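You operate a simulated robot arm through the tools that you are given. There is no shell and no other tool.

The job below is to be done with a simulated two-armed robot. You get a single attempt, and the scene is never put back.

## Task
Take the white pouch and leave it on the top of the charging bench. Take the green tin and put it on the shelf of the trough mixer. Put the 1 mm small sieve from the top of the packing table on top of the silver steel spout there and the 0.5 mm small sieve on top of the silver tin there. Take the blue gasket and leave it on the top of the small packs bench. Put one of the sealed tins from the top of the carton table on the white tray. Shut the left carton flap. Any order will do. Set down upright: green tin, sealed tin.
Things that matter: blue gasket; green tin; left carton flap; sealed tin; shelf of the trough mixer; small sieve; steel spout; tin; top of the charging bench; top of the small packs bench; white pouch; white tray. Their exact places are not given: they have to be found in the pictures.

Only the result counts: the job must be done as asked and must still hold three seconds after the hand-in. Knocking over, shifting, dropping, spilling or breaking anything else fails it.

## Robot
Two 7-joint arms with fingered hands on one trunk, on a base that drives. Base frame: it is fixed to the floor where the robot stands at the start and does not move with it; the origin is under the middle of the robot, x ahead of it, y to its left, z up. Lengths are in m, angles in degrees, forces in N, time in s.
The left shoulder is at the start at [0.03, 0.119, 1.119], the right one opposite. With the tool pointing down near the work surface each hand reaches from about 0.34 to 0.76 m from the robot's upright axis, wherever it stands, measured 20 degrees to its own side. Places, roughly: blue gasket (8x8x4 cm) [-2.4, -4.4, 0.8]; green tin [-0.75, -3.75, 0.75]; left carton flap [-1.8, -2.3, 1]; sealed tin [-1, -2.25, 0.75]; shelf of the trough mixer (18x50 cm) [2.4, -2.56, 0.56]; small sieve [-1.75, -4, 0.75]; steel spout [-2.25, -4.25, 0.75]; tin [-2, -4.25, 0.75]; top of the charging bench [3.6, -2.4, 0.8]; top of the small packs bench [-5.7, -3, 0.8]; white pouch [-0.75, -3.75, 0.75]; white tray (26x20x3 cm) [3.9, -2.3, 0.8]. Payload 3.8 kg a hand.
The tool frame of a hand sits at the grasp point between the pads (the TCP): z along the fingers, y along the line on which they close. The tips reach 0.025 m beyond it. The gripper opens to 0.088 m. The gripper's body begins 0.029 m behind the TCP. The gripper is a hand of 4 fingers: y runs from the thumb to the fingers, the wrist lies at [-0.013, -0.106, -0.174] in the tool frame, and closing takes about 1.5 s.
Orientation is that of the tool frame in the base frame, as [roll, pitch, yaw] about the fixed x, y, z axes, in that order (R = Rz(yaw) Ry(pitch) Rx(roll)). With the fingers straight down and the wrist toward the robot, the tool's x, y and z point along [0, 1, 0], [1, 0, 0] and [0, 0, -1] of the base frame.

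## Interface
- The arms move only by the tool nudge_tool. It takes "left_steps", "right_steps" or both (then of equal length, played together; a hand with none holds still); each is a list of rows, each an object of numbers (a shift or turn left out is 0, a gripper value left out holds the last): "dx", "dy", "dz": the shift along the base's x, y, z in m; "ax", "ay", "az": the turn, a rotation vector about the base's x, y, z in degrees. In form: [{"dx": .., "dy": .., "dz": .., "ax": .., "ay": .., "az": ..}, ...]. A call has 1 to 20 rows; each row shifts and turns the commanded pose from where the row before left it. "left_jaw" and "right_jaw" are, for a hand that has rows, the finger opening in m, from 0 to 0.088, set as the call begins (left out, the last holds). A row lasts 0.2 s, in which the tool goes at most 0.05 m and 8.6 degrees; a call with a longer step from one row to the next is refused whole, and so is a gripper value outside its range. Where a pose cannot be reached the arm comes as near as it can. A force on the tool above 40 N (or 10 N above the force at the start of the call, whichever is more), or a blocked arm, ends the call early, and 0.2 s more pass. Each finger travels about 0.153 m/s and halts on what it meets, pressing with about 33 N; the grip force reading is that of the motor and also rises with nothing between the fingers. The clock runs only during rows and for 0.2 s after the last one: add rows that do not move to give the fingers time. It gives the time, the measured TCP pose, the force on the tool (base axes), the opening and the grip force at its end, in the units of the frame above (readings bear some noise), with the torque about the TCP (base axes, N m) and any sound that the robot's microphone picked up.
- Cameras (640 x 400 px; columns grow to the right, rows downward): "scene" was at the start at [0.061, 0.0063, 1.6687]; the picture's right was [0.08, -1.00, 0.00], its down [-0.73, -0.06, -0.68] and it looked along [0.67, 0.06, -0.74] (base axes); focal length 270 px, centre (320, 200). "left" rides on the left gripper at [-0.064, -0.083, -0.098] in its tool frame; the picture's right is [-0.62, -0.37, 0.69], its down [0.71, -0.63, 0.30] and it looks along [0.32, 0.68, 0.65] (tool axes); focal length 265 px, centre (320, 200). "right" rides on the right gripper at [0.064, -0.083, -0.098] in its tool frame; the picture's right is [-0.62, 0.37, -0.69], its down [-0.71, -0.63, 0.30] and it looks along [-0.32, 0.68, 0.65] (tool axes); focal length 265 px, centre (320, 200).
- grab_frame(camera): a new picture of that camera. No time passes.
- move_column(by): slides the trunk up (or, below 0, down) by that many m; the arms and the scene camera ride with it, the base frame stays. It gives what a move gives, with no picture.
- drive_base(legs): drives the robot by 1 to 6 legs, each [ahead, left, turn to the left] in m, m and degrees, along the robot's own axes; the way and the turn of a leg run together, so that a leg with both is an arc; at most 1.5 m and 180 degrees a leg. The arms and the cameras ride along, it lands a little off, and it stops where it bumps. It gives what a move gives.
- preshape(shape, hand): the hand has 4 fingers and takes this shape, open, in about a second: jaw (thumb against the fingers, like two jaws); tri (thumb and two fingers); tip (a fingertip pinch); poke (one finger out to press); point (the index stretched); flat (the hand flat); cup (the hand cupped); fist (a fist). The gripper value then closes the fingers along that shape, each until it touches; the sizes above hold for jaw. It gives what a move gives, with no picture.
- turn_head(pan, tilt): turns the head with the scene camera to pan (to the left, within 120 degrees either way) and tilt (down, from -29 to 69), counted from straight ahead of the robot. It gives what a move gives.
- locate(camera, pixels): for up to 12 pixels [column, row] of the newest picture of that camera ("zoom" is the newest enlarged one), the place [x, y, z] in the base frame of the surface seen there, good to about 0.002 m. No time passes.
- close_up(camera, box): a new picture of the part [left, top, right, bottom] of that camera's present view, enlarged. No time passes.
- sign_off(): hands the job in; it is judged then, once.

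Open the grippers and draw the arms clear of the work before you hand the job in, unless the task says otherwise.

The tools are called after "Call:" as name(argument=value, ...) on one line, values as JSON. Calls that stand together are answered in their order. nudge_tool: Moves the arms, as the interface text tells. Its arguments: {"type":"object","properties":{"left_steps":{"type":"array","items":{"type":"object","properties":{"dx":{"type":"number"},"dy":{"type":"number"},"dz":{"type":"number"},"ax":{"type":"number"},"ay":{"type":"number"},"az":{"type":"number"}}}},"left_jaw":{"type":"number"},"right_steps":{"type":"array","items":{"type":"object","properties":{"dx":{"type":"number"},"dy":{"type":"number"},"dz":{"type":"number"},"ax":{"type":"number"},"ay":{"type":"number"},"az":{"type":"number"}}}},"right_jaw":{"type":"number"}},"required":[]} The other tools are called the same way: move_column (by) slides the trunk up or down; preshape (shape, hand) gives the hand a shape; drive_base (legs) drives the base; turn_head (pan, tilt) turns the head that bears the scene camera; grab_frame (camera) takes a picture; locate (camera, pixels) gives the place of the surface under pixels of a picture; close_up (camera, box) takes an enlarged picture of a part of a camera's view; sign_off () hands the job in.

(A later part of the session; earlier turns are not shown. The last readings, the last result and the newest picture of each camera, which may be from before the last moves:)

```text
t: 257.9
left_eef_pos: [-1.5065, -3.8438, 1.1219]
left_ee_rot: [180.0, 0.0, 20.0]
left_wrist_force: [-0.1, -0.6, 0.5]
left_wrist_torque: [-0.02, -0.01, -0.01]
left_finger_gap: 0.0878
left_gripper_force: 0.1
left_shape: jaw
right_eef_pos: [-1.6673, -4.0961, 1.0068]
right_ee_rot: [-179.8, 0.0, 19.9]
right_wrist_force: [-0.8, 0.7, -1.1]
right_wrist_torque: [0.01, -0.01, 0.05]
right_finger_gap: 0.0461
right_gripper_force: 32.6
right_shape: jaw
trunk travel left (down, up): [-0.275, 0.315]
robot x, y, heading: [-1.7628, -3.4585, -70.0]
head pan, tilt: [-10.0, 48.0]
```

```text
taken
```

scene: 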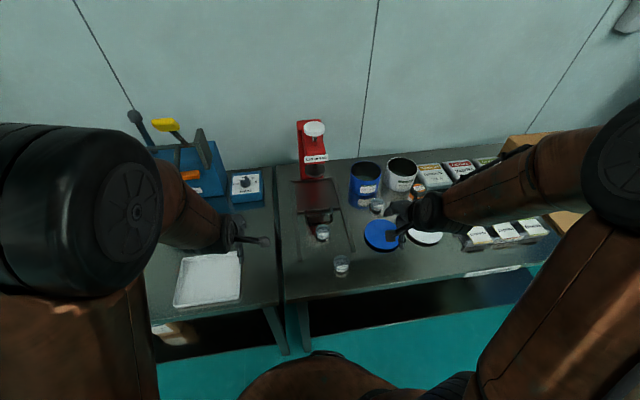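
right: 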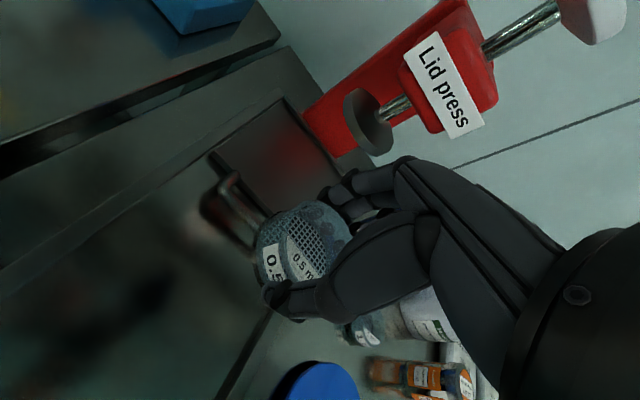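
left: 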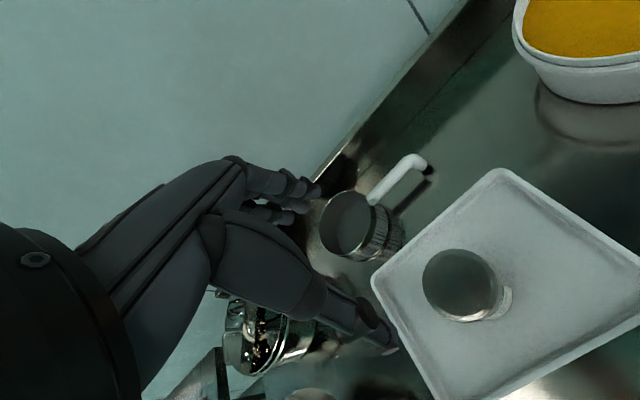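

Sieve lifted. I raise it to z≈1.1 and drive 0.4 m right toward the steel tin.

Call:
nudge_tool(right_steps=[{"dz": 0.045}, {"dz": 0.045}, {"dx": -0.012, "dy": 0.035}, {"dx": -0.012, "dy": 0.035}])

Call:
drive_base(legs=[[0.05, -0.4, 0]])

Call:
turn_head(pan=-5, tilt=48)

Call:
grab_frame(camera="scene")

Call:
grab_frame(camera="right")

```text
t: 258.9
left_eef_pos: [-1.5052, -3.8431, 1.1227]
left_ee_rot: [179.9, 0.2, 19.9]
left_wrist_force: [-0.1, 0.5, 0.5]
left_wrist_torque: [-0.01, 0.0, 0.01]
left_finger_gap: 0.0881
left_gripper_force: 0.0
left_shape: jaw
right_eef_pos: [-1.6909, -4.0241, 1.0966]
right_ee_rot: [-179.8, 0.0, 19.9]
right_wrist_force: [0.4, -0.2, 0.0]
right_wrist_torque: [-0.04, -0.02, -0.04]
right_finger_gap: 0.0456
right_gripper_force: 33.1
right_shape: jaw
trunk travel left (down, up): [-0.275, 0.315]
robot x, y, heading: [-1.766, -3.4581, -70.3]
head pan, tilt: [-10.0, 48.0]
```

```text
t: 261.4
left_eef_pos: [-1.8717, -4.0296, 1.1232]
left_ee_rot: [-180.0, 0.0, 19.7]
left_wrist_force: [0.3, -0.3, -0.2]
left_wrist_torque: [0.01, -0.02, 0.01]
left_finger_gap: 0.0881
left_gripper_force: 0.1
left_shape: jaw
right_eef_pos: [-2.0576, -4.2104, 1.0963]
right_ee_rot: [-179.9, 0.0, 19.7]
right_wrist_force: [0.2, 0.1, -1.4]
right_wrist_torque: [0.02, 0.01, 0.0]
right_finger_gap: 0.0453
right_gripper_force: 33.2
right_shape: jaw
trunk travel left (down, up): [-0.275, 0.315]
robot x, y, heading: [-2.1293, -3.6422, -70.4]
head pan, tilt: [-10.0, 48.0]
```

```text
t: 262.1
left_eef_pos: [-1.8707, -4.0291, 1.122]
left_ee_rot: [-179.8, 0.1, 19.8]
left_wrist_force: [0.2, 0.0, 0.4]
left_wrist_torque: [0.0, 0.02, -0.01]
left_finger_gap: 0.0878
left_gripper_force: 0.1
left_shape: jaw
right_eef_pos: [-2.0569, -4.2101, 1.0957]
right_ee_rot: [-179.9, 0.0, 19.7]
right_wrist_force: [0.1, -0.3, -0.6]
right_wrist_torque: [0.0, 0.01, 0.0]
right_finger_gap: 0.0456
right_gripper_force: 33.0
right_shape: jaw
trunk travel left (down, up): [-0.275, 0.315]
robot x, y, heading: [-2.1273, -3.6422, -70.2]
head pan, tilt: [-5.0, 48.0]
```

```text
taken
```

scene: 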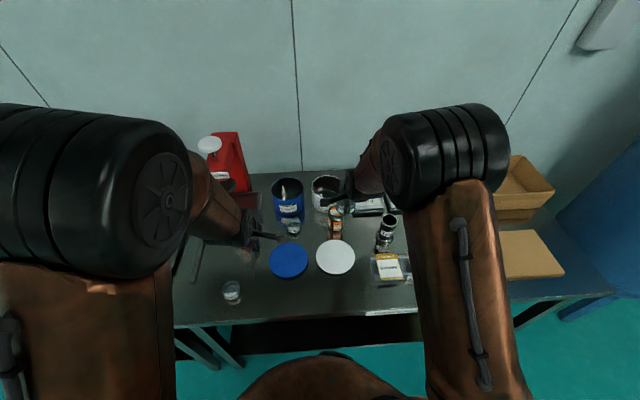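

```text
taken
```

right: 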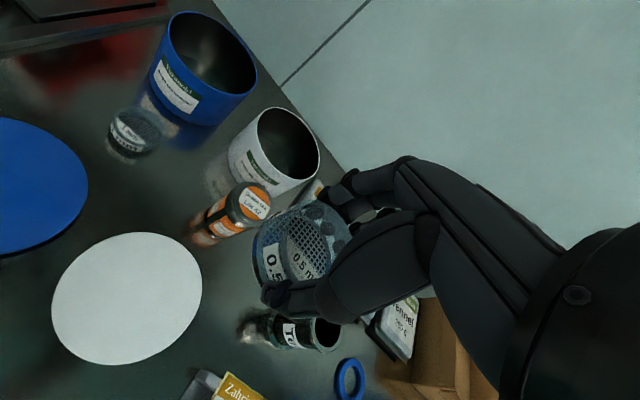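

The steel tin's top is at (252,202) in the right picture. I zoom and measure its rim.

Call:
close_up(camera="right", box=[185, 165, 285, 245])

Call:
locate(camera="zoom", pixels=[[355, 200], [300, 240], [420, 180], [550, 200], [480, 110], [420, 290], [520, 290], [350, 140], [430, 230], [410, 120], [200, 330], [330, 330]])

```text
5.00 times, centred on (235, 205) of right
```

zoom: 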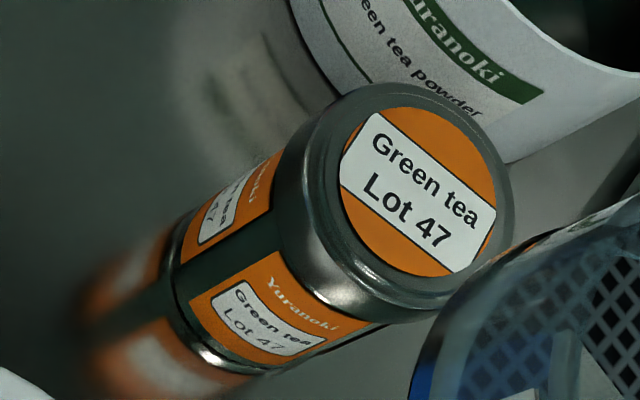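

```text
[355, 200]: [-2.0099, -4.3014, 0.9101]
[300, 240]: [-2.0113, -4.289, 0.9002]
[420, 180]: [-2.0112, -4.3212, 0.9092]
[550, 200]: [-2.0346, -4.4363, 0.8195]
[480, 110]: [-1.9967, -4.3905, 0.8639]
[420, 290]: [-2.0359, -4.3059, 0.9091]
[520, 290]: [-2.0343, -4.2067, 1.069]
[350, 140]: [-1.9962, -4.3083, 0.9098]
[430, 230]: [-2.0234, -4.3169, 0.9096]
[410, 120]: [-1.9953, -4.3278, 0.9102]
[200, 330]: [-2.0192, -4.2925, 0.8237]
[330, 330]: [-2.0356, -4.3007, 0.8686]
```

I take more rim points of the tin lid to fit its centre.

Call:
locate(camera="zoom", pixels=[[330, 140], [365, 100], [410, 90], [460, 115], [495, 160], [506, 210], [490, 260], [450, 295], [400, 290], [350, 255], [325, 205], [460, 250]])

```text
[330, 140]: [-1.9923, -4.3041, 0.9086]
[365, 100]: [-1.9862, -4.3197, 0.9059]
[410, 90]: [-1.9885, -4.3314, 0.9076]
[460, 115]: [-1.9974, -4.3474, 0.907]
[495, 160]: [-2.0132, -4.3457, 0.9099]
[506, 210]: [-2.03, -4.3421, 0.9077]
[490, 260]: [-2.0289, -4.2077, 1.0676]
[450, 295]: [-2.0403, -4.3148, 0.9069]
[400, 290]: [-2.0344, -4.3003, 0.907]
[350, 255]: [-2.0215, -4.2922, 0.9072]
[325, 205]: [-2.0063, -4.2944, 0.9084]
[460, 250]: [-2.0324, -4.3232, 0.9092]
```

Tin lid centre (-2.0135,-4.3195), radius ≈0.027, top z≈0.909. I check where the held sieve sits relative to the TCP.

Call:
close_up(camera="right", box=[240, 190, 370, 300])

```text
3.64 times, centred on (305, 245) of right
```

zoom: 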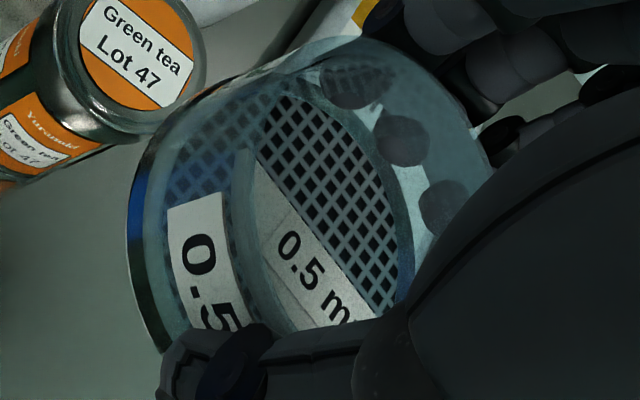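

Call:
locate(camera="zoom", pixels=[[370, 44], [430, 65], [470, 110], [300, 75], [255, 120], [240, 180], [250, 250], [140, 200], [145, 290], [160, 340], [330, 200], [290, 310]])

```text
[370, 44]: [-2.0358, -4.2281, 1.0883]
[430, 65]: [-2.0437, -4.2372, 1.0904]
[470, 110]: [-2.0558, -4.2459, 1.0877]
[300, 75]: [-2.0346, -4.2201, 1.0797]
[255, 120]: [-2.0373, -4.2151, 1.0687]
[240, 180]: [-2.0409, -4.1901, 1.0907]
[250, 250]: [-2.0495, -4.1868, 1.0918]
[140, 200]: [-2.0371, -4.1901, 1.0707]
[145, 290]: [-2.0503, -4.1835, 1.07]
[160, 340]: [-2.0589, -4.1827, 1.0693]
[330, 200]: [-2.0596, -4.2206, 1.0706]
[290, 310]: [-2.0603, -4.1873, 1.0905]
```

The sieve is centred on the TCP within a millimetre. I move it over the tin (dx +0.044, dy -0.109) and lower to about 1.5 cm above.

Call:
nudge_tool(right_steps=[{"dx": 0.0148, "dy": -0.0363}, {"dx": 0.0148, "dy": -0.0363}, {"dx": 0.0148, "dy": -0.0363}, {"dz": -0.035}, {"dz": -0.035}, {"dz": -0.035}, {"dz": -0.03}, {}])

Call:
grab_frame(camera="right")

Call:
close_up(camera="scene", box=[260, 150, 420, 280])

```text
t: 263.9
left_eef_pos: [-1.8719, -4.0286, 1.1227]
left_ee_rot: [-179.9, 0.1, 19.7]
left_wrist_force: [0.1, 0.5, -0.3]
left_wrist_torque: [-0.02, 0.0, 0.06]
left_finger_gap: 0.088
left_gripper_force: 0.0
left_shape: jaw
right_eef_pos: [-2.0115, -4.319, 0.9608]
right_ee_rot: [-179.9, -0.1, 19.7]
right_wrist_force: [-0.1, 0.4, -0.5]
right_wrist_torque: [-0.01, -0.01, -0.01]
right_finger_gap: 0.0456
right_gripper_force: 32.9
right_shape: jaw
trunk travel left (down, up): [-0.275, 0.315]
robot x, y, heading: [-2.1283, -3.6402, -70.1]
head pan, tilt: [-5.0, 48.0]
```

```text
taken
```

right: 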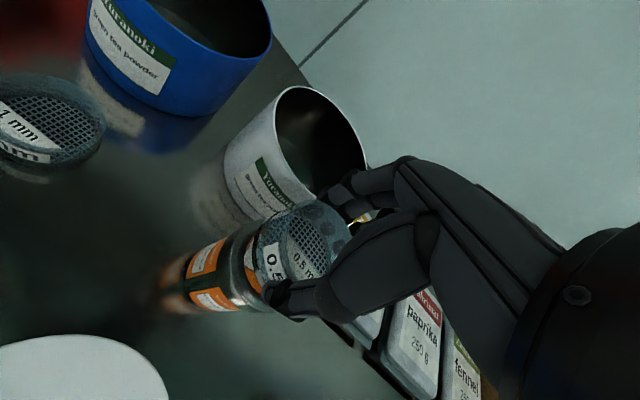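

```text
3.08 times, centred on (340, 215) of scene
```

zoom: 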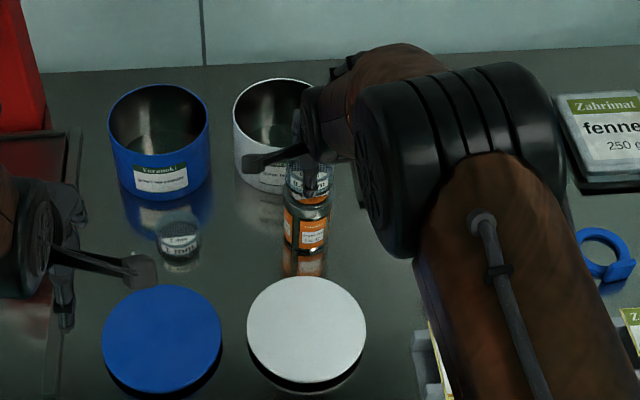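

The sieve is just above the tin. I zoom to check the alignment before lowering.

Call:
close_up(camera="right", box=[180, 195, 360, 320])

Call:
close_up(camera="scene", box=[320, 180, 360, 220])

```text
3.20 times, centred on (270, 258) of right
```

zoom: 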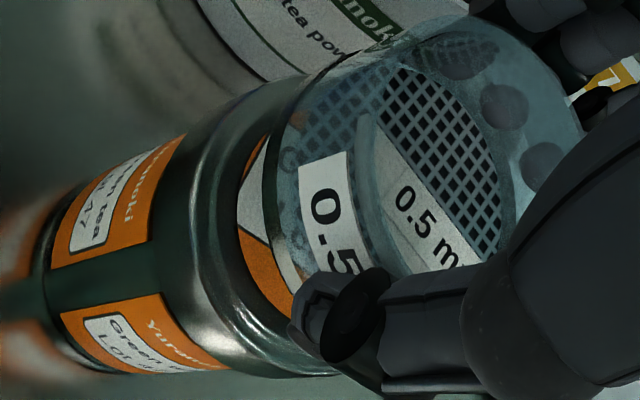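

```text
10.00 times, centred on (340, 200) of scene
```

zoom: 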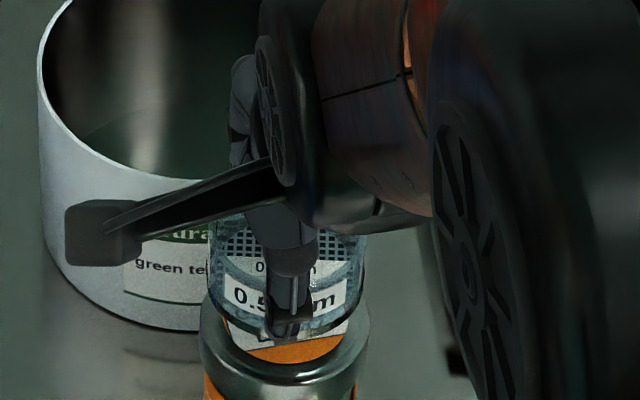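

Alignment is good. I lower to contact in small steps.

Call:
nudge_tool(right_steps=[{"dz": -0.008}, {"dz": -0.004}, {"dz": -0.002}, {"dz": -0.0015}, {}])

```text
t: 265.1
left_eef_pos: [-1.8722, -4.0293, 1.1229]
left_ee_rot: [-179.9, 0.1, 19.7]
left_wrist_force: [-0.3, 0.6, 0.5]
left_wrist_torque: [-0.03, -0.01, 0.0]
left_finger_gap: 0.088
left_gripper_force: 0.1
left_shape: jaw
right_eef_pos: [-2.0118, -4.3189, 0.9443]
right_ee_rot: [-179.9, 0.0, 19.7]
right_wrist_force: [-0.6, -0.1, -0.5]
right_wrist_torque: [0.02, 0.02, -0.03]
right_finger_gap: 0.0452
right_gripper_force: 33.7
right_shape: jaw
trunk travel left (down, up): [-0.275, 0.315]
robot x, y, heading: [-2.1311, -3.6388, -70.2]
head pan, tilt: [-5.0, 48.0]
```

No contact yet at z=0.944; I continue in ~1.5 mm steps.

Call:
nudge_tool(right_steps=[{"dz": -0.0015}, {"dz": -0.001}, {"dz": -0.001}, {}])

```text
t: 266.1
left_eef_pos: [-1.8729, -4.0293, 1.1222]
left_ee_rot: [-179.9, 0.1, 19.7]
left_wrist_force: [0.2, 0.3, -1.1]
left_wrist_torque: [0.03, -0.02, 0.01]
left_finger_gap: 0.0881
left_gripper_force: 0.0
left_shape: jaw
right_eef_pos: [-2.0128, -4.3195, 0.9416]
right_ee_rot: [-179.9, 0.1, 19.6]
right_wrist_force: [-0.3, 0.0, -0.7]
right_wrist_torque: [-0.02, -0.04, 0.03]
right_finger_gap: 0.0454
right_gripper_force: 32.9
right_shape: jaw
trunk travel left (down, up): [-0.275, 0.315]
robot x, y, heading: [-2.1246, -3.6425, -70.1]
head pan, tilt: [-5.0, 48.0]
```

Still no contact; a little further.

Call:
nudge_tool(right_steps=[{"dz": -0.001}, {"dz": -0.001}, {"dz": -0.001}, {}])

```text
t: 267.1
left_eef_pos: [-1.8714, -4.0291, 1.1236]
left_ee_rot: [180.0, 0.1, 19.7]
left_wrist_force: [0.0, 1.2, -0.4]
left_wrist_torque: [0.0, -0.01, -0.05]
left_finger_gap: 0.0879
left_gripper_force: 0.0
left_shape: jaw
right_eef_pos: [-2.0116, -4.3192, 0.9389]
right_ee_rot: [180.0, -0.1, 19.7]
right_wrist_force: [0.3, 0.4, 3.0]
right_wrist_torque: [0.0, -0.01, 0.02]
right_finger_gap: 0.0454
right_gripper_force: 33.3
right_shape: jaw
trunk travel left (down, up): [-0.275, 0.315]
robot x, y, heading: [-2.1311, -3.6411, -70.6]
head pan, tilt: [-5.0, 48.0]
```

Contact (3 N). I open the right hand to 0.07.

Call:
nudge_tool(right_steps=[{}, {}, {}, {}, {}], right_jaw=0.07)

Call:
grab_frame(camera="right")

```text
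t: 268.3
left_eef_pos: [-1.8719, -4.0298, 1.1228]
left_ee_rot: [-179.9, 0.1, 19.7]
left_wrist_force: [-0.7, 0.4, 0.5]
left_wrist_torque: [0.0, -0.01, -0.01]
left_finger_gap: 0.088
left_gripper_force: 0.1
left_shape: jaw
right_eef_pos: [-2.0128, -4.3205, 0.9393]
right_ee_rot: [-179.9, 0.0, 19.8]
right_wrist_force: [0.1, -0.7, 0.1]
right_wrist_torque: [-0.02, -0.02, 0.0]
right_finger_gap: 0.0695
right_gripper_force: 0.1
right_shape: jaw
trunk travel left (down, up): [-0.275, 0.315]
robot x, y, heading: [-2.1254, -3.6427, -70.1]
head pan, tilt: [-5.0, 48.0]
```

```text
taken
```

right: 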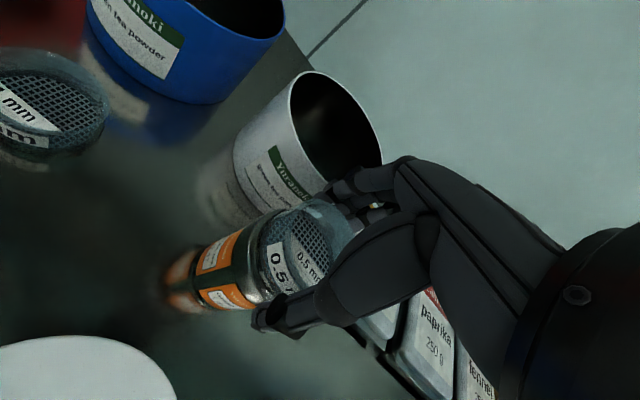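

The sieve rests on the tin and the fingers are free of it. I raise the hand straight up slowly.

Call:
nudge_tool(right_steps=[{"dz": 0.006}, {"dz": 0.01}, {"dz": 0.02}, {"dz": 0.035}, {"dz": 0.045}, {"dz": 0.045}])

Call:
grab_frame(camera="right")

Call:
grab_frame(camera="scene")

```text
t: 269.7
left_eef_pos: [-1.8714, -4.0292, 1.1218]
left_ee_rot: [180.0, 0.1, 19.7]
left_wrist_force: [0.5, 0.8, 0.4]
left_wrist_torque: [-0.02, 0.0, 0.04]
left_finger_gap: 0.0881
left_gripper_force: 0.1
left_shape: jaw
right_eef_pos: [-2.0124, -4.3198, 1.1004]
right_ee_rot: [-179.9, 0.0, 19.6]
right_wrist_force: [-0.5, 0.5, 0.4]
right_wrist_torque: [0.01, 0.03, -0.01]
right_finger_gap: 0.0698
right_gripper_force: 0.0
right_shape: jaw
trunk travel left (down, up): [-0.275, 0.315]
robot x, y, heading: [-2.1271, -3.6397, -70.4]
head pan, tilt: [-5.0, 48.0]
```

```text
taken
```

right: 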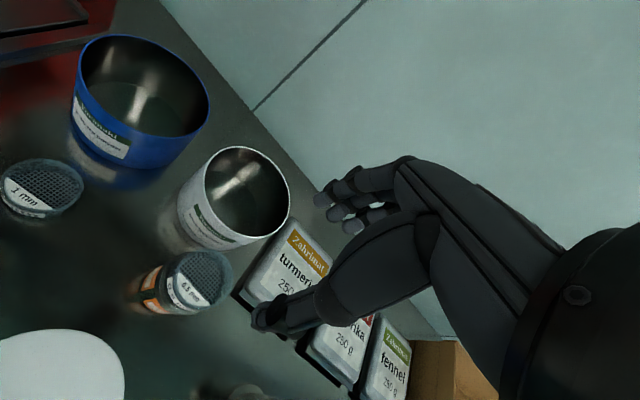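

```text
taken
```

scene: 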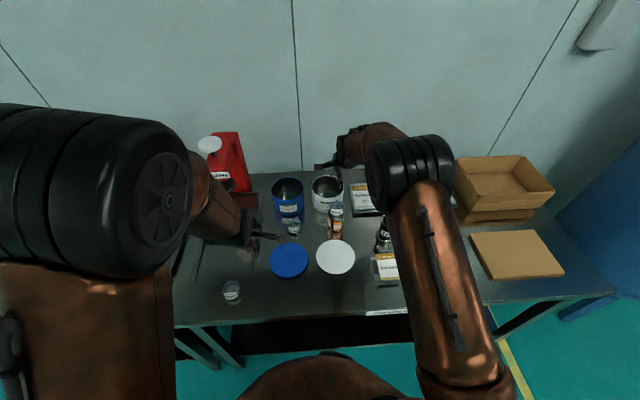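

The 0.5 mm sieve sits on the steel tin. Next, the 1 mm sieve with the left hand; I draw the right hand back and to the right, and look with the left camera.

Call:
nudge_tool(right_steps=[{"dx": -0.0325, "dy": 0.0308}, {"dx": -0.0325, "dy": 0.0308}, {"dx": -0.0325, "dy": 0.0308}, {"dx": -0.0325, "dy": 0.0308}, {"dx": -0.0325, "dy": 0.0308}])

Call:
grab_frame(camera="left")

Call:
close_up(camera="scene", box=[260, 160, 420, 290])

```text
t: 270.9
left_eef_pos: [-1.873, -4.0283, 1.1236]
left_ee_rot: [-180.0, 0.2, 19.7]
left_wrist_force: [0.0, -0.5, 0.6]
left_wrist_torque: [0.02, 0.01, -0.03]
left_finger_gap: 0.0879
left_gripper_force: 0.0
left_shape: jaw
right_eef_pos: [-2.1749, -4.1646, 1.1003]
right_ee_rot: [180.0, -0.1, 19.7]
right_wrist_force: [-0.1, -0.1, -1.3]
right_wrist_torque: [0.03, 0.01, 0.01]
right_finger_gap: 0.0698
right_gripper_force: 0.0
right_shape: jaw
trunk travel left (down, up): [-0.275, 0.315]
robot x, y, heading: [-2.132, -3.6418, -70.3]
head pan, tilt: [-5.0, 48.0]
```

```text
taken
```

left: 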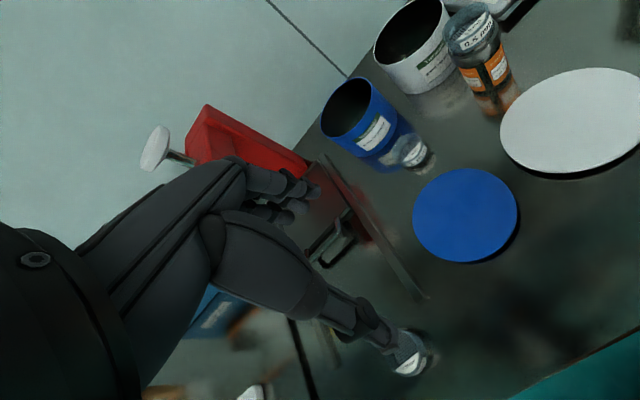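

```text
3.08 times, centred on (340, 225) of scene
```

zoom: 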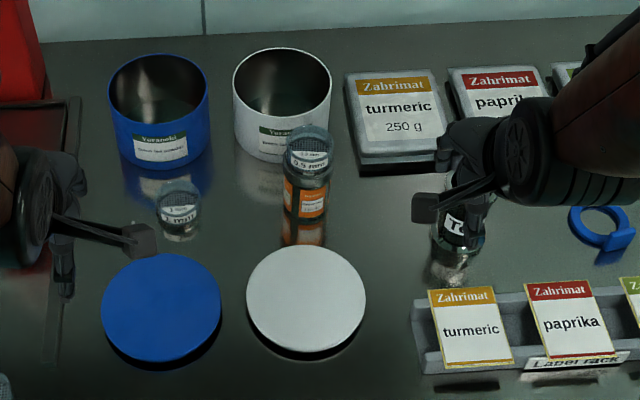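

I zoom on the 1 mm sieve in the left camera and fit its rim.

Call:
close_up(camera="left", box=[370, 120, 450, 180])

Call:
locate(camera="zoom", pixels=[[200, 200], [240, 160], [300, 140], [350, 150], [380, 190], [380, 240], [330, 290], [260, 300], [210, 260], [450, 300], [300, 220], [420, 330]])

```text
6.67 times, centred on (410, 150) of left
```

zoom: 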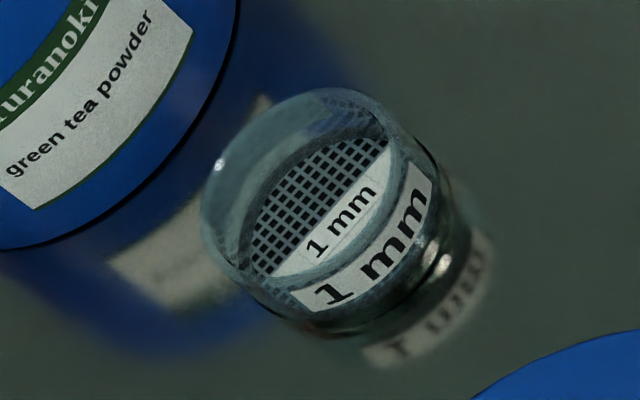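

```text
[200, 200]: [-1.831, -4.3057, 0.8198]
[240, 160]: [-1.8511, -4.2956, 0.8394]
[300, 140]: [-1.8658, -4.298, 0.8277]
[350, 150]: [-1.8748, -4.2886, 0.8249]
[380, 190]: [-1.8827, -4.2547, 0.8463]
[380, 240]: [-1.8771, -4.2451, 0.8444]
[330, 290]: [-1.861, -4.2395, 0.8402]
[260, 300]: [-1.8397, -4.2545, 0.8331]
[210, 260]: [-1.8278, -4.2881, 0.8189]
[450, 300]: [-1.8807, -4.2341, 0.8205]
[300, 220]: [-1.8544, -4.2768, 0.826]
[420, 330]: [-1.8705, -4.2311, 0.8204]
```

Call:
locate(camera="zoom", pixels=[[208, 210], [218, 170], [260, 118], [315, 94], [365, 102], [396, 140], [398, 175], [375, 230], [330, 268], [280, 280], [238, 262], [215, 240]])

```text
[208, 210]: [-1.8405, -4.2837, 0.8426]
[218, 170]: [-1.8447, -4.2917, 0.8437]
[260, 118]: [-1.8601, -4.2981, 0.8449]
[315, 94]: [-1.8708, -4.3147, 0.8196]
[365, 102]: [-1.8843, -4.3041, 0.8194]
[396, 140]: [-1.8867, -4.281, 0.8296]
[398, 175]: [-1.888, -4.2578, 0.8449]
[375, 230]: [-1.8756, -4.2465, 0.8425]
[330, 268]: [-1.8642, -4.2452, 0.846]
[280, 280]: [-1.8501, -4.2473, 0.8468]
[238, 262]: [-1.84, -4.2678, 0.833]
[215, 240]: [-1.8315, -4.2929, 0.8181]
```

Sieve centre (-1.865,-4.2716), radius 0.027. I check clearances to the blue tin behind and the blue lid in front.

Call:
locate(camera="left", pixels=[[440, 176], [460, 169], [425, 190], [415, 210], [375, 132], [385, 140], [365, 145], [398, 118], [350, 152], [415, 140]])

```text
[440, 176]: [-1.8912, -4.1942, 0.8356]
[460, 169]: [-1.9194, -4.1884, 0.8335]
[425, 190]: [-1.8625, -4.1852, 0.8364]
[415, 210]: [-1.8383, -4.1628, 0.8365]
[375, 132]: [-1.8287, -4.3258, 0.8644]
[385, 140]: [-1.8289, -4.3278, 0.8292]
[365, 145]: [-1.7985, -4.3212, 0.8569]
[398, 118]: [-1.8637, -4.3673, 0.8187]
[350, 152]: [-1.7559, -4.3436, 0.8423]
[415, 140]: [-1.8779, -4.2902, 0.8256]
```

Clear: lid edge n≈3.295, blue tin n≈3.44. I move the left hand (opening 0.07) above the 1 mm sieve and lower to z≈0.95.

Call:
nudge_tool(left_steps=[{"dx": 0.0012, "dy": -0.0402}, {"dx": 0.0012, "dy": -0.0402}, {"dx": 0.0012, "dy": -0.0402}, {"dx": 0.0012, "dy": -0.0402}, {"dx": 0.0013, "dy": -0.0402}, {"dx": 0.0013, "dy": -0.0402}, {"dz": -0.043}, {"dz": -0.043}, {"dz": -0.043}, {"dz": -0.043}, {}], left_jaw=0.07)

Call:
grab_frame(camera="left")

Call:
close_up(camera="left", box=[330, 210, 450, 310])

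```text
t: 273.3
left_eef_pos: [-1.8641, -4.2717, 0.9505]
left_ee_rot: [179.9, 0.1, 19.7]
left_wrist_force: [-0.1, 0.3, 0.6]
left_wrist_torque: [0.0, 0.03, -0.01]
left_finger_gap: 0.0705
left_gripper_force: 0.1
left_shape: jaw
right_eef_pos: [-2.1744, -4.1651, 1.0989]
right_ee_rot: [-179.9, -0.1, 19.8]
right_wrist_force: [-0.3, -0.3, 0.8]
right_wrist_torque: [0.01, 0.01, -0.01]
right_finger_gap: 0.0697
right_gripper_force: 0.1
right_shape: jaw
trunk travel left (down, up): [-0.275, 0.315]
robot x, y, heading: [-2.1297, -3.6428, -70.4]
head pan, tilt: [-5.0, 48.0]
```

```text
taken
```

left: 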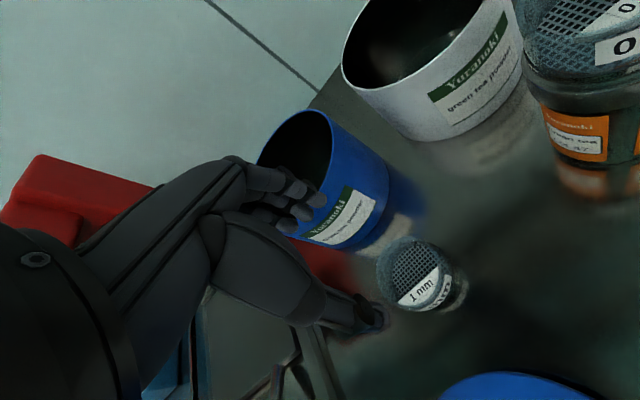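

```text
4.00 times, centred on (390, 260) of left
```

zoom: 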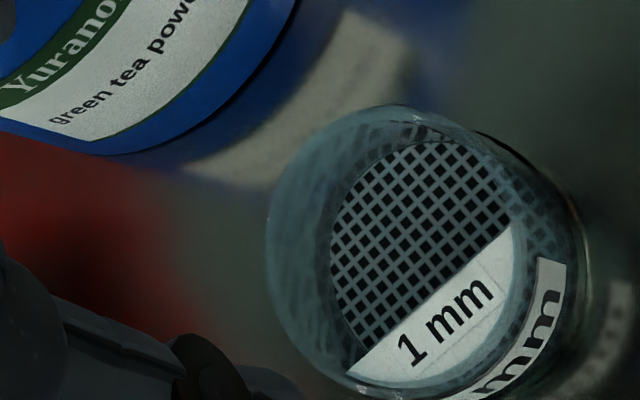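

I measure the rim again from this closer view and check the blue tin's rim.

Call:
locate(camera="zoom", pixels=[[270, 225], [285, 165], [340, 117], [395, 107], [450, 120], [285, 300], [320, 350], [360, 385], [518, 280], [525, 230]])

Call:
locate(camera="left", pixels=[[330, 118], [300, 112], [350, 150], [385, 175], [345, 235], [375, 225]])

```text
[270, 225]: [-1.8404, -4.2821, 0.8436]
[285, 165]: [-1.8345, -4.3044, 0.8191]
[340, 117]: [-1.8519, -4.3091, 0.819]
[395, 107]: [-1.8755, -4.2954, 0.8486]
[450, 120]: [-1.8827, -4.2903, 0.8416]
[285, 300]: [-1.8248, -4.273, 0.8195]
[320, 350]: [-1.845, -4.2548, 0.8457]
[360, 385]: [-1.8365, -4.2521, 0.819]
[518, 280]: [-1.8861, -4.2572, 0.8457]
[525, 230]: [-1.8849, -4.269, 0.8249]
```

```text
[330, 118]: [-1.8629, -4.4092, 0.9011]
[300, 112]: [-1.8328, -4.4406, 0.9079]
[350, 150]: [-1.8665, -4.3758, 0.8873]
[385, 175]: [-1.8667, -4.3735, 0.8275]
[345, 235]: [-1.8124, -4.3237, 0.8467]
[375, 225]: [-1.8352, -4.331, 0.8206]
```

TCP matches the sieve centre. I shift 2 mm toward the robot and lower to z≈0.852.

Call:
nudge_tool(left_steps=[{"dx": -0.001, "dy": 0.002, "dz": -0.035}, {"dz": -0.035}, {"dz": -0.02}, {"dz": -0.0085}, {}])

Call:
grab_frame(camera="left")

Call:
close_up(camera="scene", box=[240, 150, 400, 280])

```text
t: 274.5
left_eef_pos: [-1.8654, -4.2686, 0.8518]
left_ee_rot: [-179.9, 0.2, 19.7]
left_wrist_force: [-0.4, -0.3, -0.5]
left_wrist_torque: [0.0, 0.01, 0.01]
left_finger_gap: 0.0702
left_gripper_force: 0.0
left_shape: jaw
right_eef_pos: [-2.1735, -4.165, 1.0996]
right_ee_rot: [-179.9, 0.0, 19.7]
right_wrist_force: [0.2, 0.1, 0.4]
right_wrist_torque: [0.02, -0.02, -0.02]
right_finger_gap: 0.0696
right_gripper_force: 0.1
right_shape: jaw
trunk travel left (down, up): [-0.275, 0.315]
robot x, y, heading: [-2.1265, -3.645, -70.1]
head pan, tilt: [-5.0, 48.0]
```

```text
taken
```

left: 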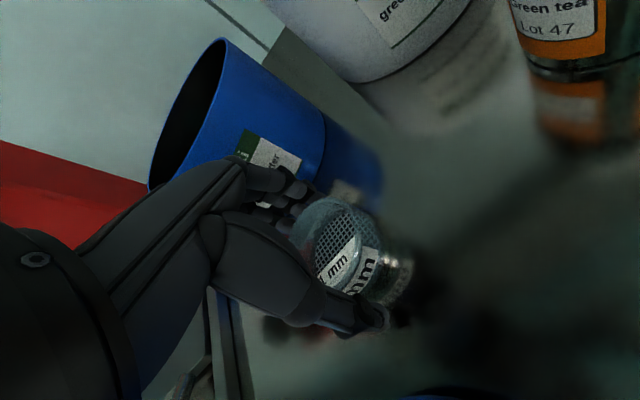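

```text
3.08 times, centred on (320, 215) of scene
```

zoom: 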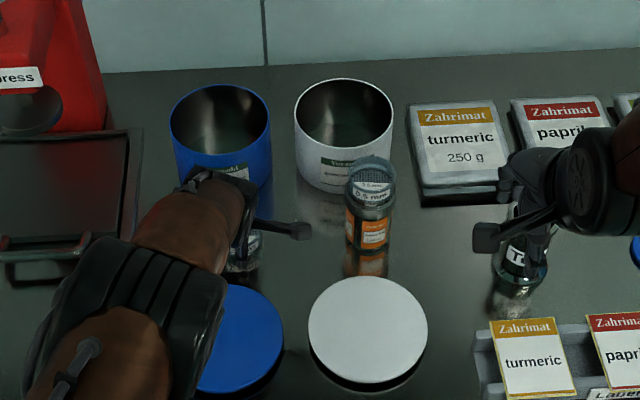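

The sieve is between the fingers without contact forces. I close the left hand, then lift.

Call:
nudge_tool(left_steps=[{}, {}, {}, {}, {}, {}, {}, {}], left_jaw=0.0)

Call:
nudge_tool(left_steps=[{"dz": 0.01}, {"dz": 0.02}, {"dz": 0.035}, {"dz": 0.045}, {"dz": 0.045}, {"dz": 0.045}, {"dz": 0.04}])

Call:
grab_frame(camera="left")

Call:
grab_frame(camera="scene")

```text
t: 276.3
left_eef_pos: [-1.8664, -4.2683, 0.8534]
left_ee_rot: [-179.9, 0.1, 19.7]
left_wrist_force: [0.2, 0.5, 0.4]
left_wrist_torque: [-0.02, 0.01, 0.03]
left_finger_gap: 0.047
left_gripper_force: 33.4
left_shape: jaw
right_eef_pos: [-2.1745, -4.1657, 1.0987]
right_ee_rot: [-179.9, 0.0, 19.7]
right_wrist_force: [-0.5, -0.1, -0.3]
right_wrist_torque: [0.0, 0.02, 0.0]
right_finger_gap: 0.0698
right_gripper_force: 0.1
right_shape: jaw
trunk travel left (down, up): [-0.275, 0.315]
robot x, y, heading: [-2.1244, -3.6405, -70.6]
head pan, tilt: [-5.0, 48.0]
```

```text
t: 277.9
left_eef_pos: [-1.8659, -4.2689, 1.0922]
left_ee_rot: [-179.9, 0.1, 19.7]
left_wrist_force: [0.5, 0.5, -0.3]
left_wrist_torque: [0.01, -0.02, 0.01]
left_finger_gap: 0.0469
left_gripper_force: 33.3
left_shape: jaw
right_eef_pos: [-2.1742, -4.1657, 1.1001]
right_ee_rot: [-179.9, 0.0, 19.7]
right_wrist_force: [0.9, 0.3, -0.7]
right_wrist_torque: [-0.02, 0.02, -0.01]
right_finger_gap: 0.0698
right_gripper_force: 0.1
right_shape: jaw
trunk travel left (down, up): [-0.275, 0.315]
robot x, y, heading: [-2.1294, -3.6407, -70.4]
head pan, tilt: [-5.0, 48.0]
```

```text
taken
```

left: 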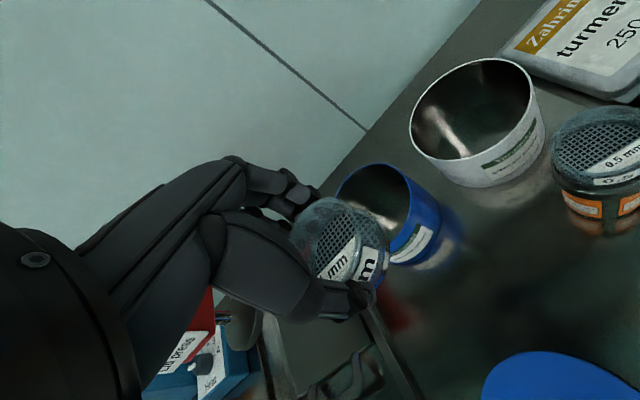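

```text
taken
```

scene: 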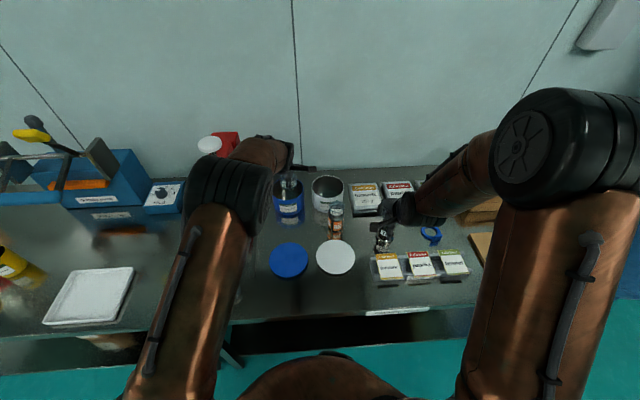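

The 1 mm sieve is lifted. I pull the left hand back 0.1 m and drive 0.35 m right to the spout.

Call:
nudge_tool(left_steps=[{"dx": -0.016, "dy": 0.045, "dz": 0.01}, {"dx": -0.018, "dy": 0.045}])

Call:
drive_base(legs=[[0, -0.35, 0.3]])

Call:
turn_head(pan=0, tilt=48)

Call:
grab_frame(camera="scene")

Call:
grab_frame(camera="left")

Call:
grab_frame(camera="right")

```text
t: 278.5
left_eef_pos: [-1.9001, -4.1785, 1.102]
left_ee_rot: [180.0, 0.1, 19.8]
left_wrist_force: [0.5, -0.5, 0.3]
left_wrist_torque: [-0.01, 0.0, 0.02]
left_finger_gap: 0.047
left_gripper_force: 32.9
left_shape: jaw
right_eef_pos: [-2.1745, -4.164, 1.1012]
right_ee_rot: [-179.9, 0.1, 19.7]
right_wrist_force: [0.8, -0.5, -0.4]
right_wrist_torque: [-0.01, 0.0, 0.01]
right_finger_gap: 0.07
right_gripper_force: 0.2
right_shape: jaw
trunk travel left (down, up): [-0.275, 0.315]
robot x, y, heading: [-2.128, -3.6415, -70.5]
head pan, tilt: [-5.0, 48.0]
```

```text
t: 280.8
left_eef_pos: [-2.228, -4.2981, 1.1017]
left_ee_rot: [-179.9, 0.1, 20.0]
left_wrist_force: [-0.6, 0.6, -0.2]
left_wrist_torque: [0.0, -0.01, 0.01]
left_finger_gap: 0.0472
left_gripper_force: 33.0
left_shape: jaw
right_eef_pos: [-2.504, -4.2862, 1.0993]
right_ee_rot: [-179.9, 0.1, 20.2]
right_wrist_force: [0.2, 0.1, 0.7]
right_wrist_torque: [0.01, -0.02, -0.02]
right_finger_gap: 0.0697
right_gripper_force: 0.0
right_shape: jaw
trunk travel left (down, up): [-0.275, 0.315]
robot x, y, heading: [-2.461, -3.7619, -69.7]
head pan, tilt: [-5.0, 48.0]
```

```text
t: 281.4
left_eef_pos: [-2.2282, -4.2988, 1.1003]
left_ee_rot: [-179.9, 0.1, 20.0]
left_wrist_force: [0.4, 0.4, -1.7]
left_wrist_torque: [0.02, -0.05, -0.01]
left_finger_gap: 0.0471
left_gripper_force: 32.8
left_shape: jaw
right_eef_pos: [-2.5023, -4.2855, 1.0998]
right_ee_rot: [-179.8, 0.1, 20.1]
right_wrist_force: [0.0, 0.0, -0.4]
right_wrist_torque: [0.01, 0.0, 0.04]
right_finger_gap: 0.07
right_gripper_force: 0.0
right_shape: jaw
trunk travel left (down, up): [-0.275, 0.315]
robot x, y, heading: [-2.4581, -3.76, -69.9]
head pan, tilt: [0.0, 48.0]
```

```text
taken
```

scene: 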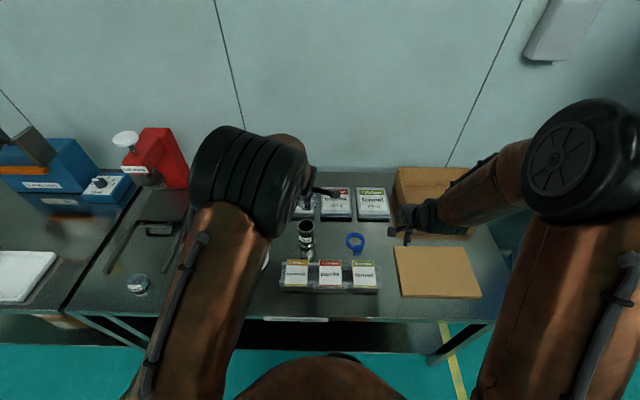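

```text
taken
```

left: 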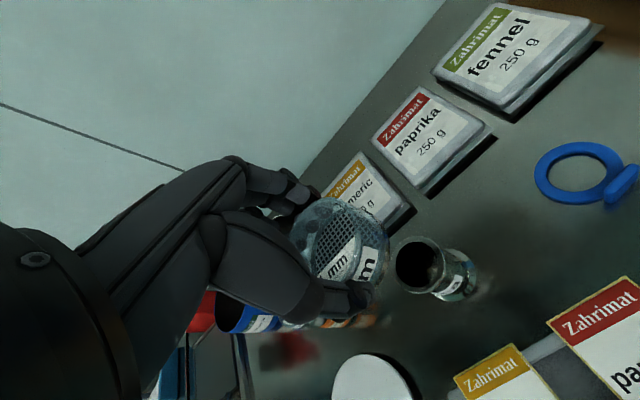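

```text
taken
```

right: 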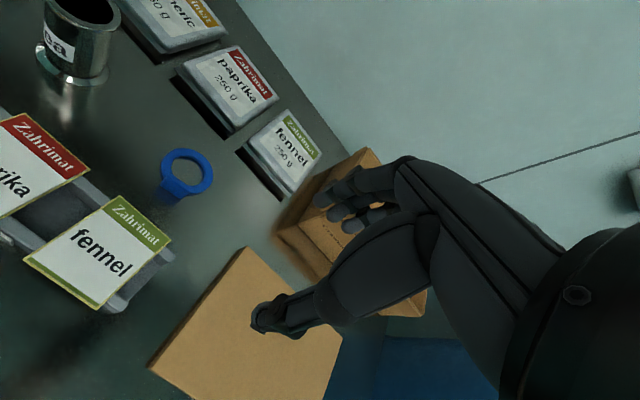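

I zoom on the spout's rim in the left camera and the held sieve.

Call:
close_up(camera="left", box=[380, 225, 490, 310])

Call:
locate(camera="zoom", pixels=[[95, 190], [110, 130], [170, 80], [240, 75], [310, 110], [340, 170], [325, 240], [270, 300], [190, 320], [120, 280], [480, 260], [430, 330]])

```text
4.71 times, centred on (435, 268) of left
```

zoom: 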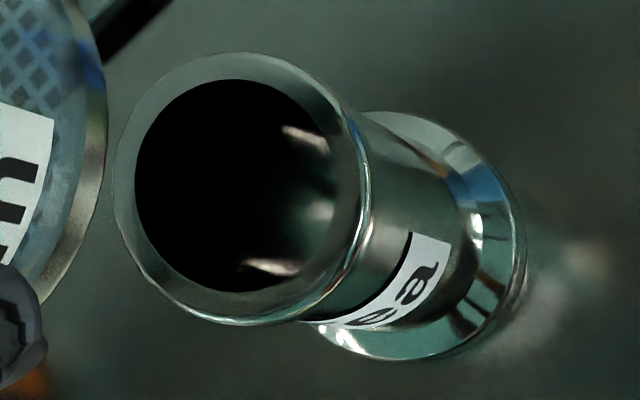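

```text
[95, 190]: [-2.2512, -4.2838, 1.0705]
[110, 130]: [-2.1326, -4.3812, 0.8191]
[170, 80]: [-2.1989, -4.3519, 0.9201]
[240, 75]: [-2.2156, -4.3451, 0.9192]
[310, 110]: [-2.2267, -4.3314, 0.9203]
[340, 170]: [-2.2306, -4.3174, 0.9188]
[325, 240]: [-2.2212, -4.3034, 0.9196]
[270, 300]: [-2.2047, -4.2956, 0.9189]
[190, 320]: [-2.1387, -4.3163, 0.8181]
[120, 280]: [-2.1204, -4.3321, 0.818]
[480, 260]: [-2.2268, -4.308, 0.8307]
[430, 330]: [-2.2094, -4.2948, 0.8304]
```

Call:
locate(camera="zoom", pixels=[[122, 185], [135, 120], [180, 72], [235, 60], [295, 76], [340, 118], [358, 180], [342, 245], [290, 300], [225, 312], [165, 285], [132, 240]])

```text
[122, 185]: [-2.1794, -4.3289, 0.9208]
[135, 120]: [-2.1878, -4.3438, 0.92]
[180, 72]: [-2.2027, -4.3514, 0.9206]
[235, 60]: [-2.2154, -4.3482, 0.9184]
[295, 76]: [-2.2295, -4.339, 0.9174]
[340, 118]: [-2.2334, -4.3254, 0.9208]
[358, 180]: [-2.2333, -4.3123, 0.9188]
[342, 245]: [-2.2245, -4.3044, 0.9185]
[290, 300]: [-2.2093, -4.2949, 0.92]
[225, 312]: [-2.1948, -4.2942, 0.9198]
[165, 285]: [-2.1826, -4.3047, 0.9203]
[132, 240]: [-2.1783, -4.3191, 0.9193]
```

Spout rim: centre (-2.206,-4.3228), outer radius 0.0285, top z≈0.9195. I now measure where the held sieve sits relative to the left TCP.

Call:
close_up(camera="left", box=[280, 190, 400, 300])

Call:
locate(camera="zoom", pixels=[[140, 60], [80, 110], [220, 55], [300, 70], [370, 120], [410, 200], [430, 250], [420, 330], [60, 180], [130, 330], [250, 200], [340, 130]])

```text
3.64 times, centred on (340, 245) of left
```

zoom: 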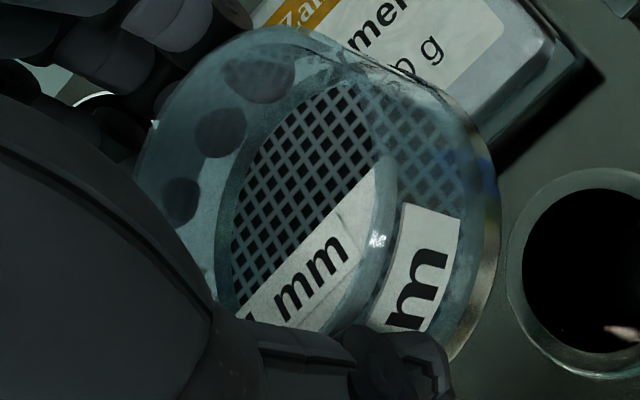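

```text
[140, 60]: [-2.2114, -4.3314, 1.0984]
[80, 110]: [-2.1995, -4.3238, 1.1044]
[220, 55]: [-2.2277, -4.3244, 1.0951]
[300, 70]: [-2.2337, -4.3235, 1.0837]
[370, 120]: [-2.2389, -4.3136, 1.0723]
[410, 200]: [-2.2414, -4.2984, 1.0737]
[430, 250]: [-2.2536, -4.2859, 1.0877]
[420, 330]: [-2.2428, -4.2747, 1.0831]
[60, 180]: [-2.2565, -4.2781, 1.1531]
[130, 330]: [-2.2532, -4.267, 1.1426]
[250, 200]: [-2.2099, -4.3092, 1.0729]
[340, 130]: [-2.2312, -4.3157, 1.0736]
```

Call:
locate(camera="zoom", pixels=[[494, 200], [484, 270], [455, 340], [470, 130], [420, 85], [280, 34], [220, 48], [160, 120], [145, 165], [330, 45], [390, 195], [370, 260]])

```text
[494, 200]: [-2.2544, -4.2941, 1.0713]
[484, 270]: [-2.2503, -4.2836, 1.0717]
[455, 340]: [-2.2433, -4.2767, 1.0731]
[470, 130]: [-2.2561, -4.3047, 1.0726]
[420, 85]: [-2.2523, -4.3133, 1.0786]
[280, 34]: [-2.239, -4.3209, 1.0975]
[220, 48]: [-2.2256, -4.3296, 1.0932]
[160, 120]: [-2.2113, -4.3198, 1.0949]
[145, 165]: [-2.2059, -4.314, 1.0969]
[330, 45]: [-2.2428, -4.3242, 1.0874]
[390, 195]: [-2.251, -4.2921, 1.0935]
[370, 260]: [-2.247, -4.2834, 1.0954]
```

The sieve centre is offset (-1.3,-1.7) mm from the TCP. I move the TCP to (-2.2047,-4.3211) and lower to z≈0.968.

Call:
nudge_tool(left_steps=[{"dx": 0.0118, "dy": -0.0112}, {"dx": 0.0117, "dy": -0.0111}, {"dz": -0.035}, {"dz": -0.035}, {"dz": -0.035}, {"dz": -0.027}, {}, {}])

Call:
grab_frame(camera="left")

Call:
close_up(camera="left", box=[280, 180, 460, 310])

Call:
close_up(camera="scene", box=[270, 180, 370, 280])

```text
t: 283.2
left_eef_pos: [-2.204, -4.3209, 0.9669]
left_ee_rot: [-179.8, 0.0, 20.1]
left_wrist_force: [-0.2, 0.6, -0.6]
left_wrist_torque: [0.03, 0.0, 0.03]
left_finger_gap: 0.0469
left_gripper_force: 32.5
left_shape: jaw
right_eef_pos: [-2.5016, -4.2861, 1.0992]
right_ee_rot: [-179.9, 0.0, 20.2]
right_wrist_force: [0.6, -0.1, -0.5]
right_wrist_torque: [0.0, 0.02, 0.03]
right_finger_gap: 0.0698
right_gripper_force: 0.0
right_shape: jaw
trunk travel left (down, up): [-0.275, 0.315]
robot x, y, heading: [-2.4604, -3.7637, -70.2]
head pan, tilt: [0.0, 48.0]
```

```text
taken
```

left: 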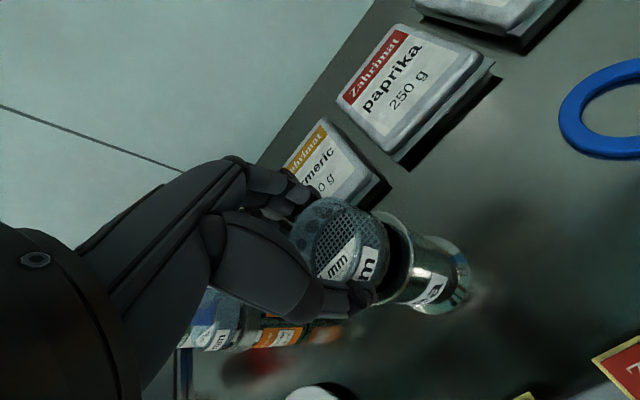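

```text
3.08 times, centred on (370, 245) of left
```

zoom: 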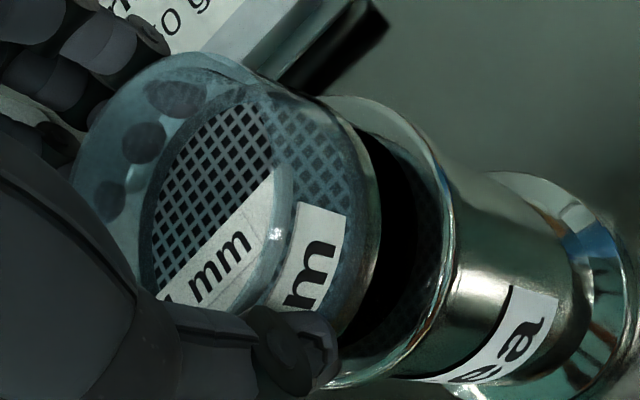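

```text
4.00 times, centred on (320, 230) of scene
```

zoom: 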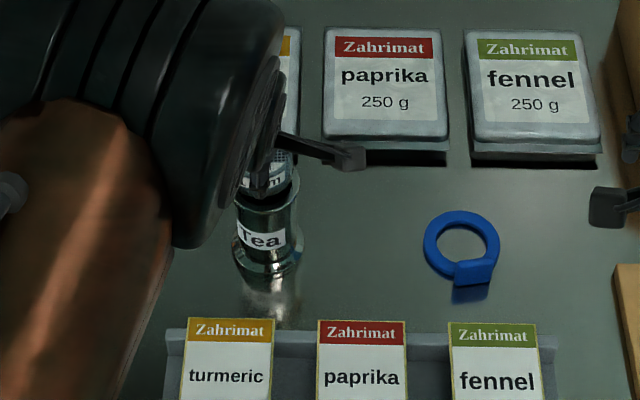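

The sieve hovers above the spout. I verify alignment by locating both edges in the left camera.

Call:
close_up(camera="left", box=[280, 180, 460, 310])

Call:
locate(camera="zoom", pixels=[[428, 145], [448, 200], [450, 250], [435, 310], [400, 355], [360, 100], [350, 380], [362, 150], [376, 200], [374, 260], [355, 310], [325, 100]])

```text
3.08 times, centred on (370, 245) of left
```

zoom: 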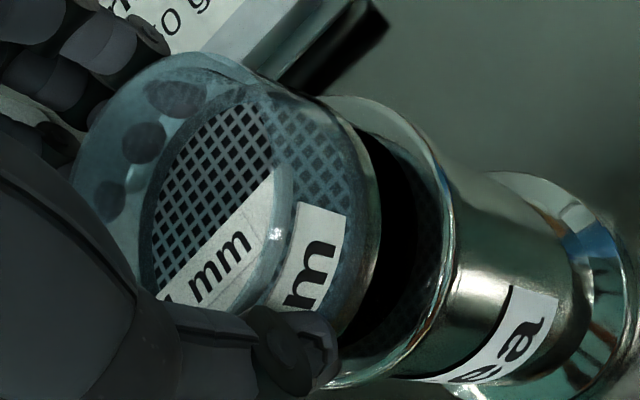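

```text
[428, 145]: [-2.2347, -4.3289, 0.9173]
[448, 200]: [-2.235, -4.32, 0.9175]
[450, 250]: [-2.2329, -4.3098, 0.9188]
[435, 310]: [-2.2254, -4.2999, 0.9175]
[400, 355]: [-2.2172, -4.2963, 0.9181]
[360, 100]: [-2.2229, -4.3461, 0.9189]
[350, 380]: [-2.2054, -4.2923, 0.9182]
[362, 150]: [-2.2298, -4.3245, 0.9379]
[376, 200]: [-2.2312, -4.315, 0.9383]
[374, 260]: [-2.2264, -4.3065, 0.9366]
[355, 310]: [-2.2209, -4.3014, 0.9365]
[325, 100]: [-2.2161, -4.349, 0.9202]
```

Alignment is within about 1.5 mm; the gap is about 18 mm. I lower slowly to contact.

Call:
nudge_tool(left_steps=[{"dx": -0.0005, "dy": 0.0005, "dz": -0.008}, {"dz": -0.004}, {"dz": -0.002}, {"dz": -0.0015}, {}])

```text
t: 284.4
left_eef_pos: [-2.2041, -4.3206, 0.9531]
left_ee_rot: [-179.8, 0.1, 20.1]
left_wrist_force: [0.2, 0.9, -0.8]
left_wrist_torque: [0.0, -0.02, -0.01]
left_finger_gap: 0.0467
left_gripper_force: 33.0
left_shape: jaw
right_eef_pos: [-2.5018, -4.2864, 1.0986]
right_ee_rot: [-179.9, 0.0, 20.1]
right_wrist_force: [0.2, 0.9, 0.4]
right_wrist_torque: [0.0, -0.02, -0.03]
right_finger_gap: 0.0698
right_gripper_force: 0.1
right_shape: jaw
trunk travel left (down, up): [-0.275, 0.315]
robot x, y, heading: [-2.4619, -3.7617, -70.0]
head pan, tilt: [0.0, 48.0]
```

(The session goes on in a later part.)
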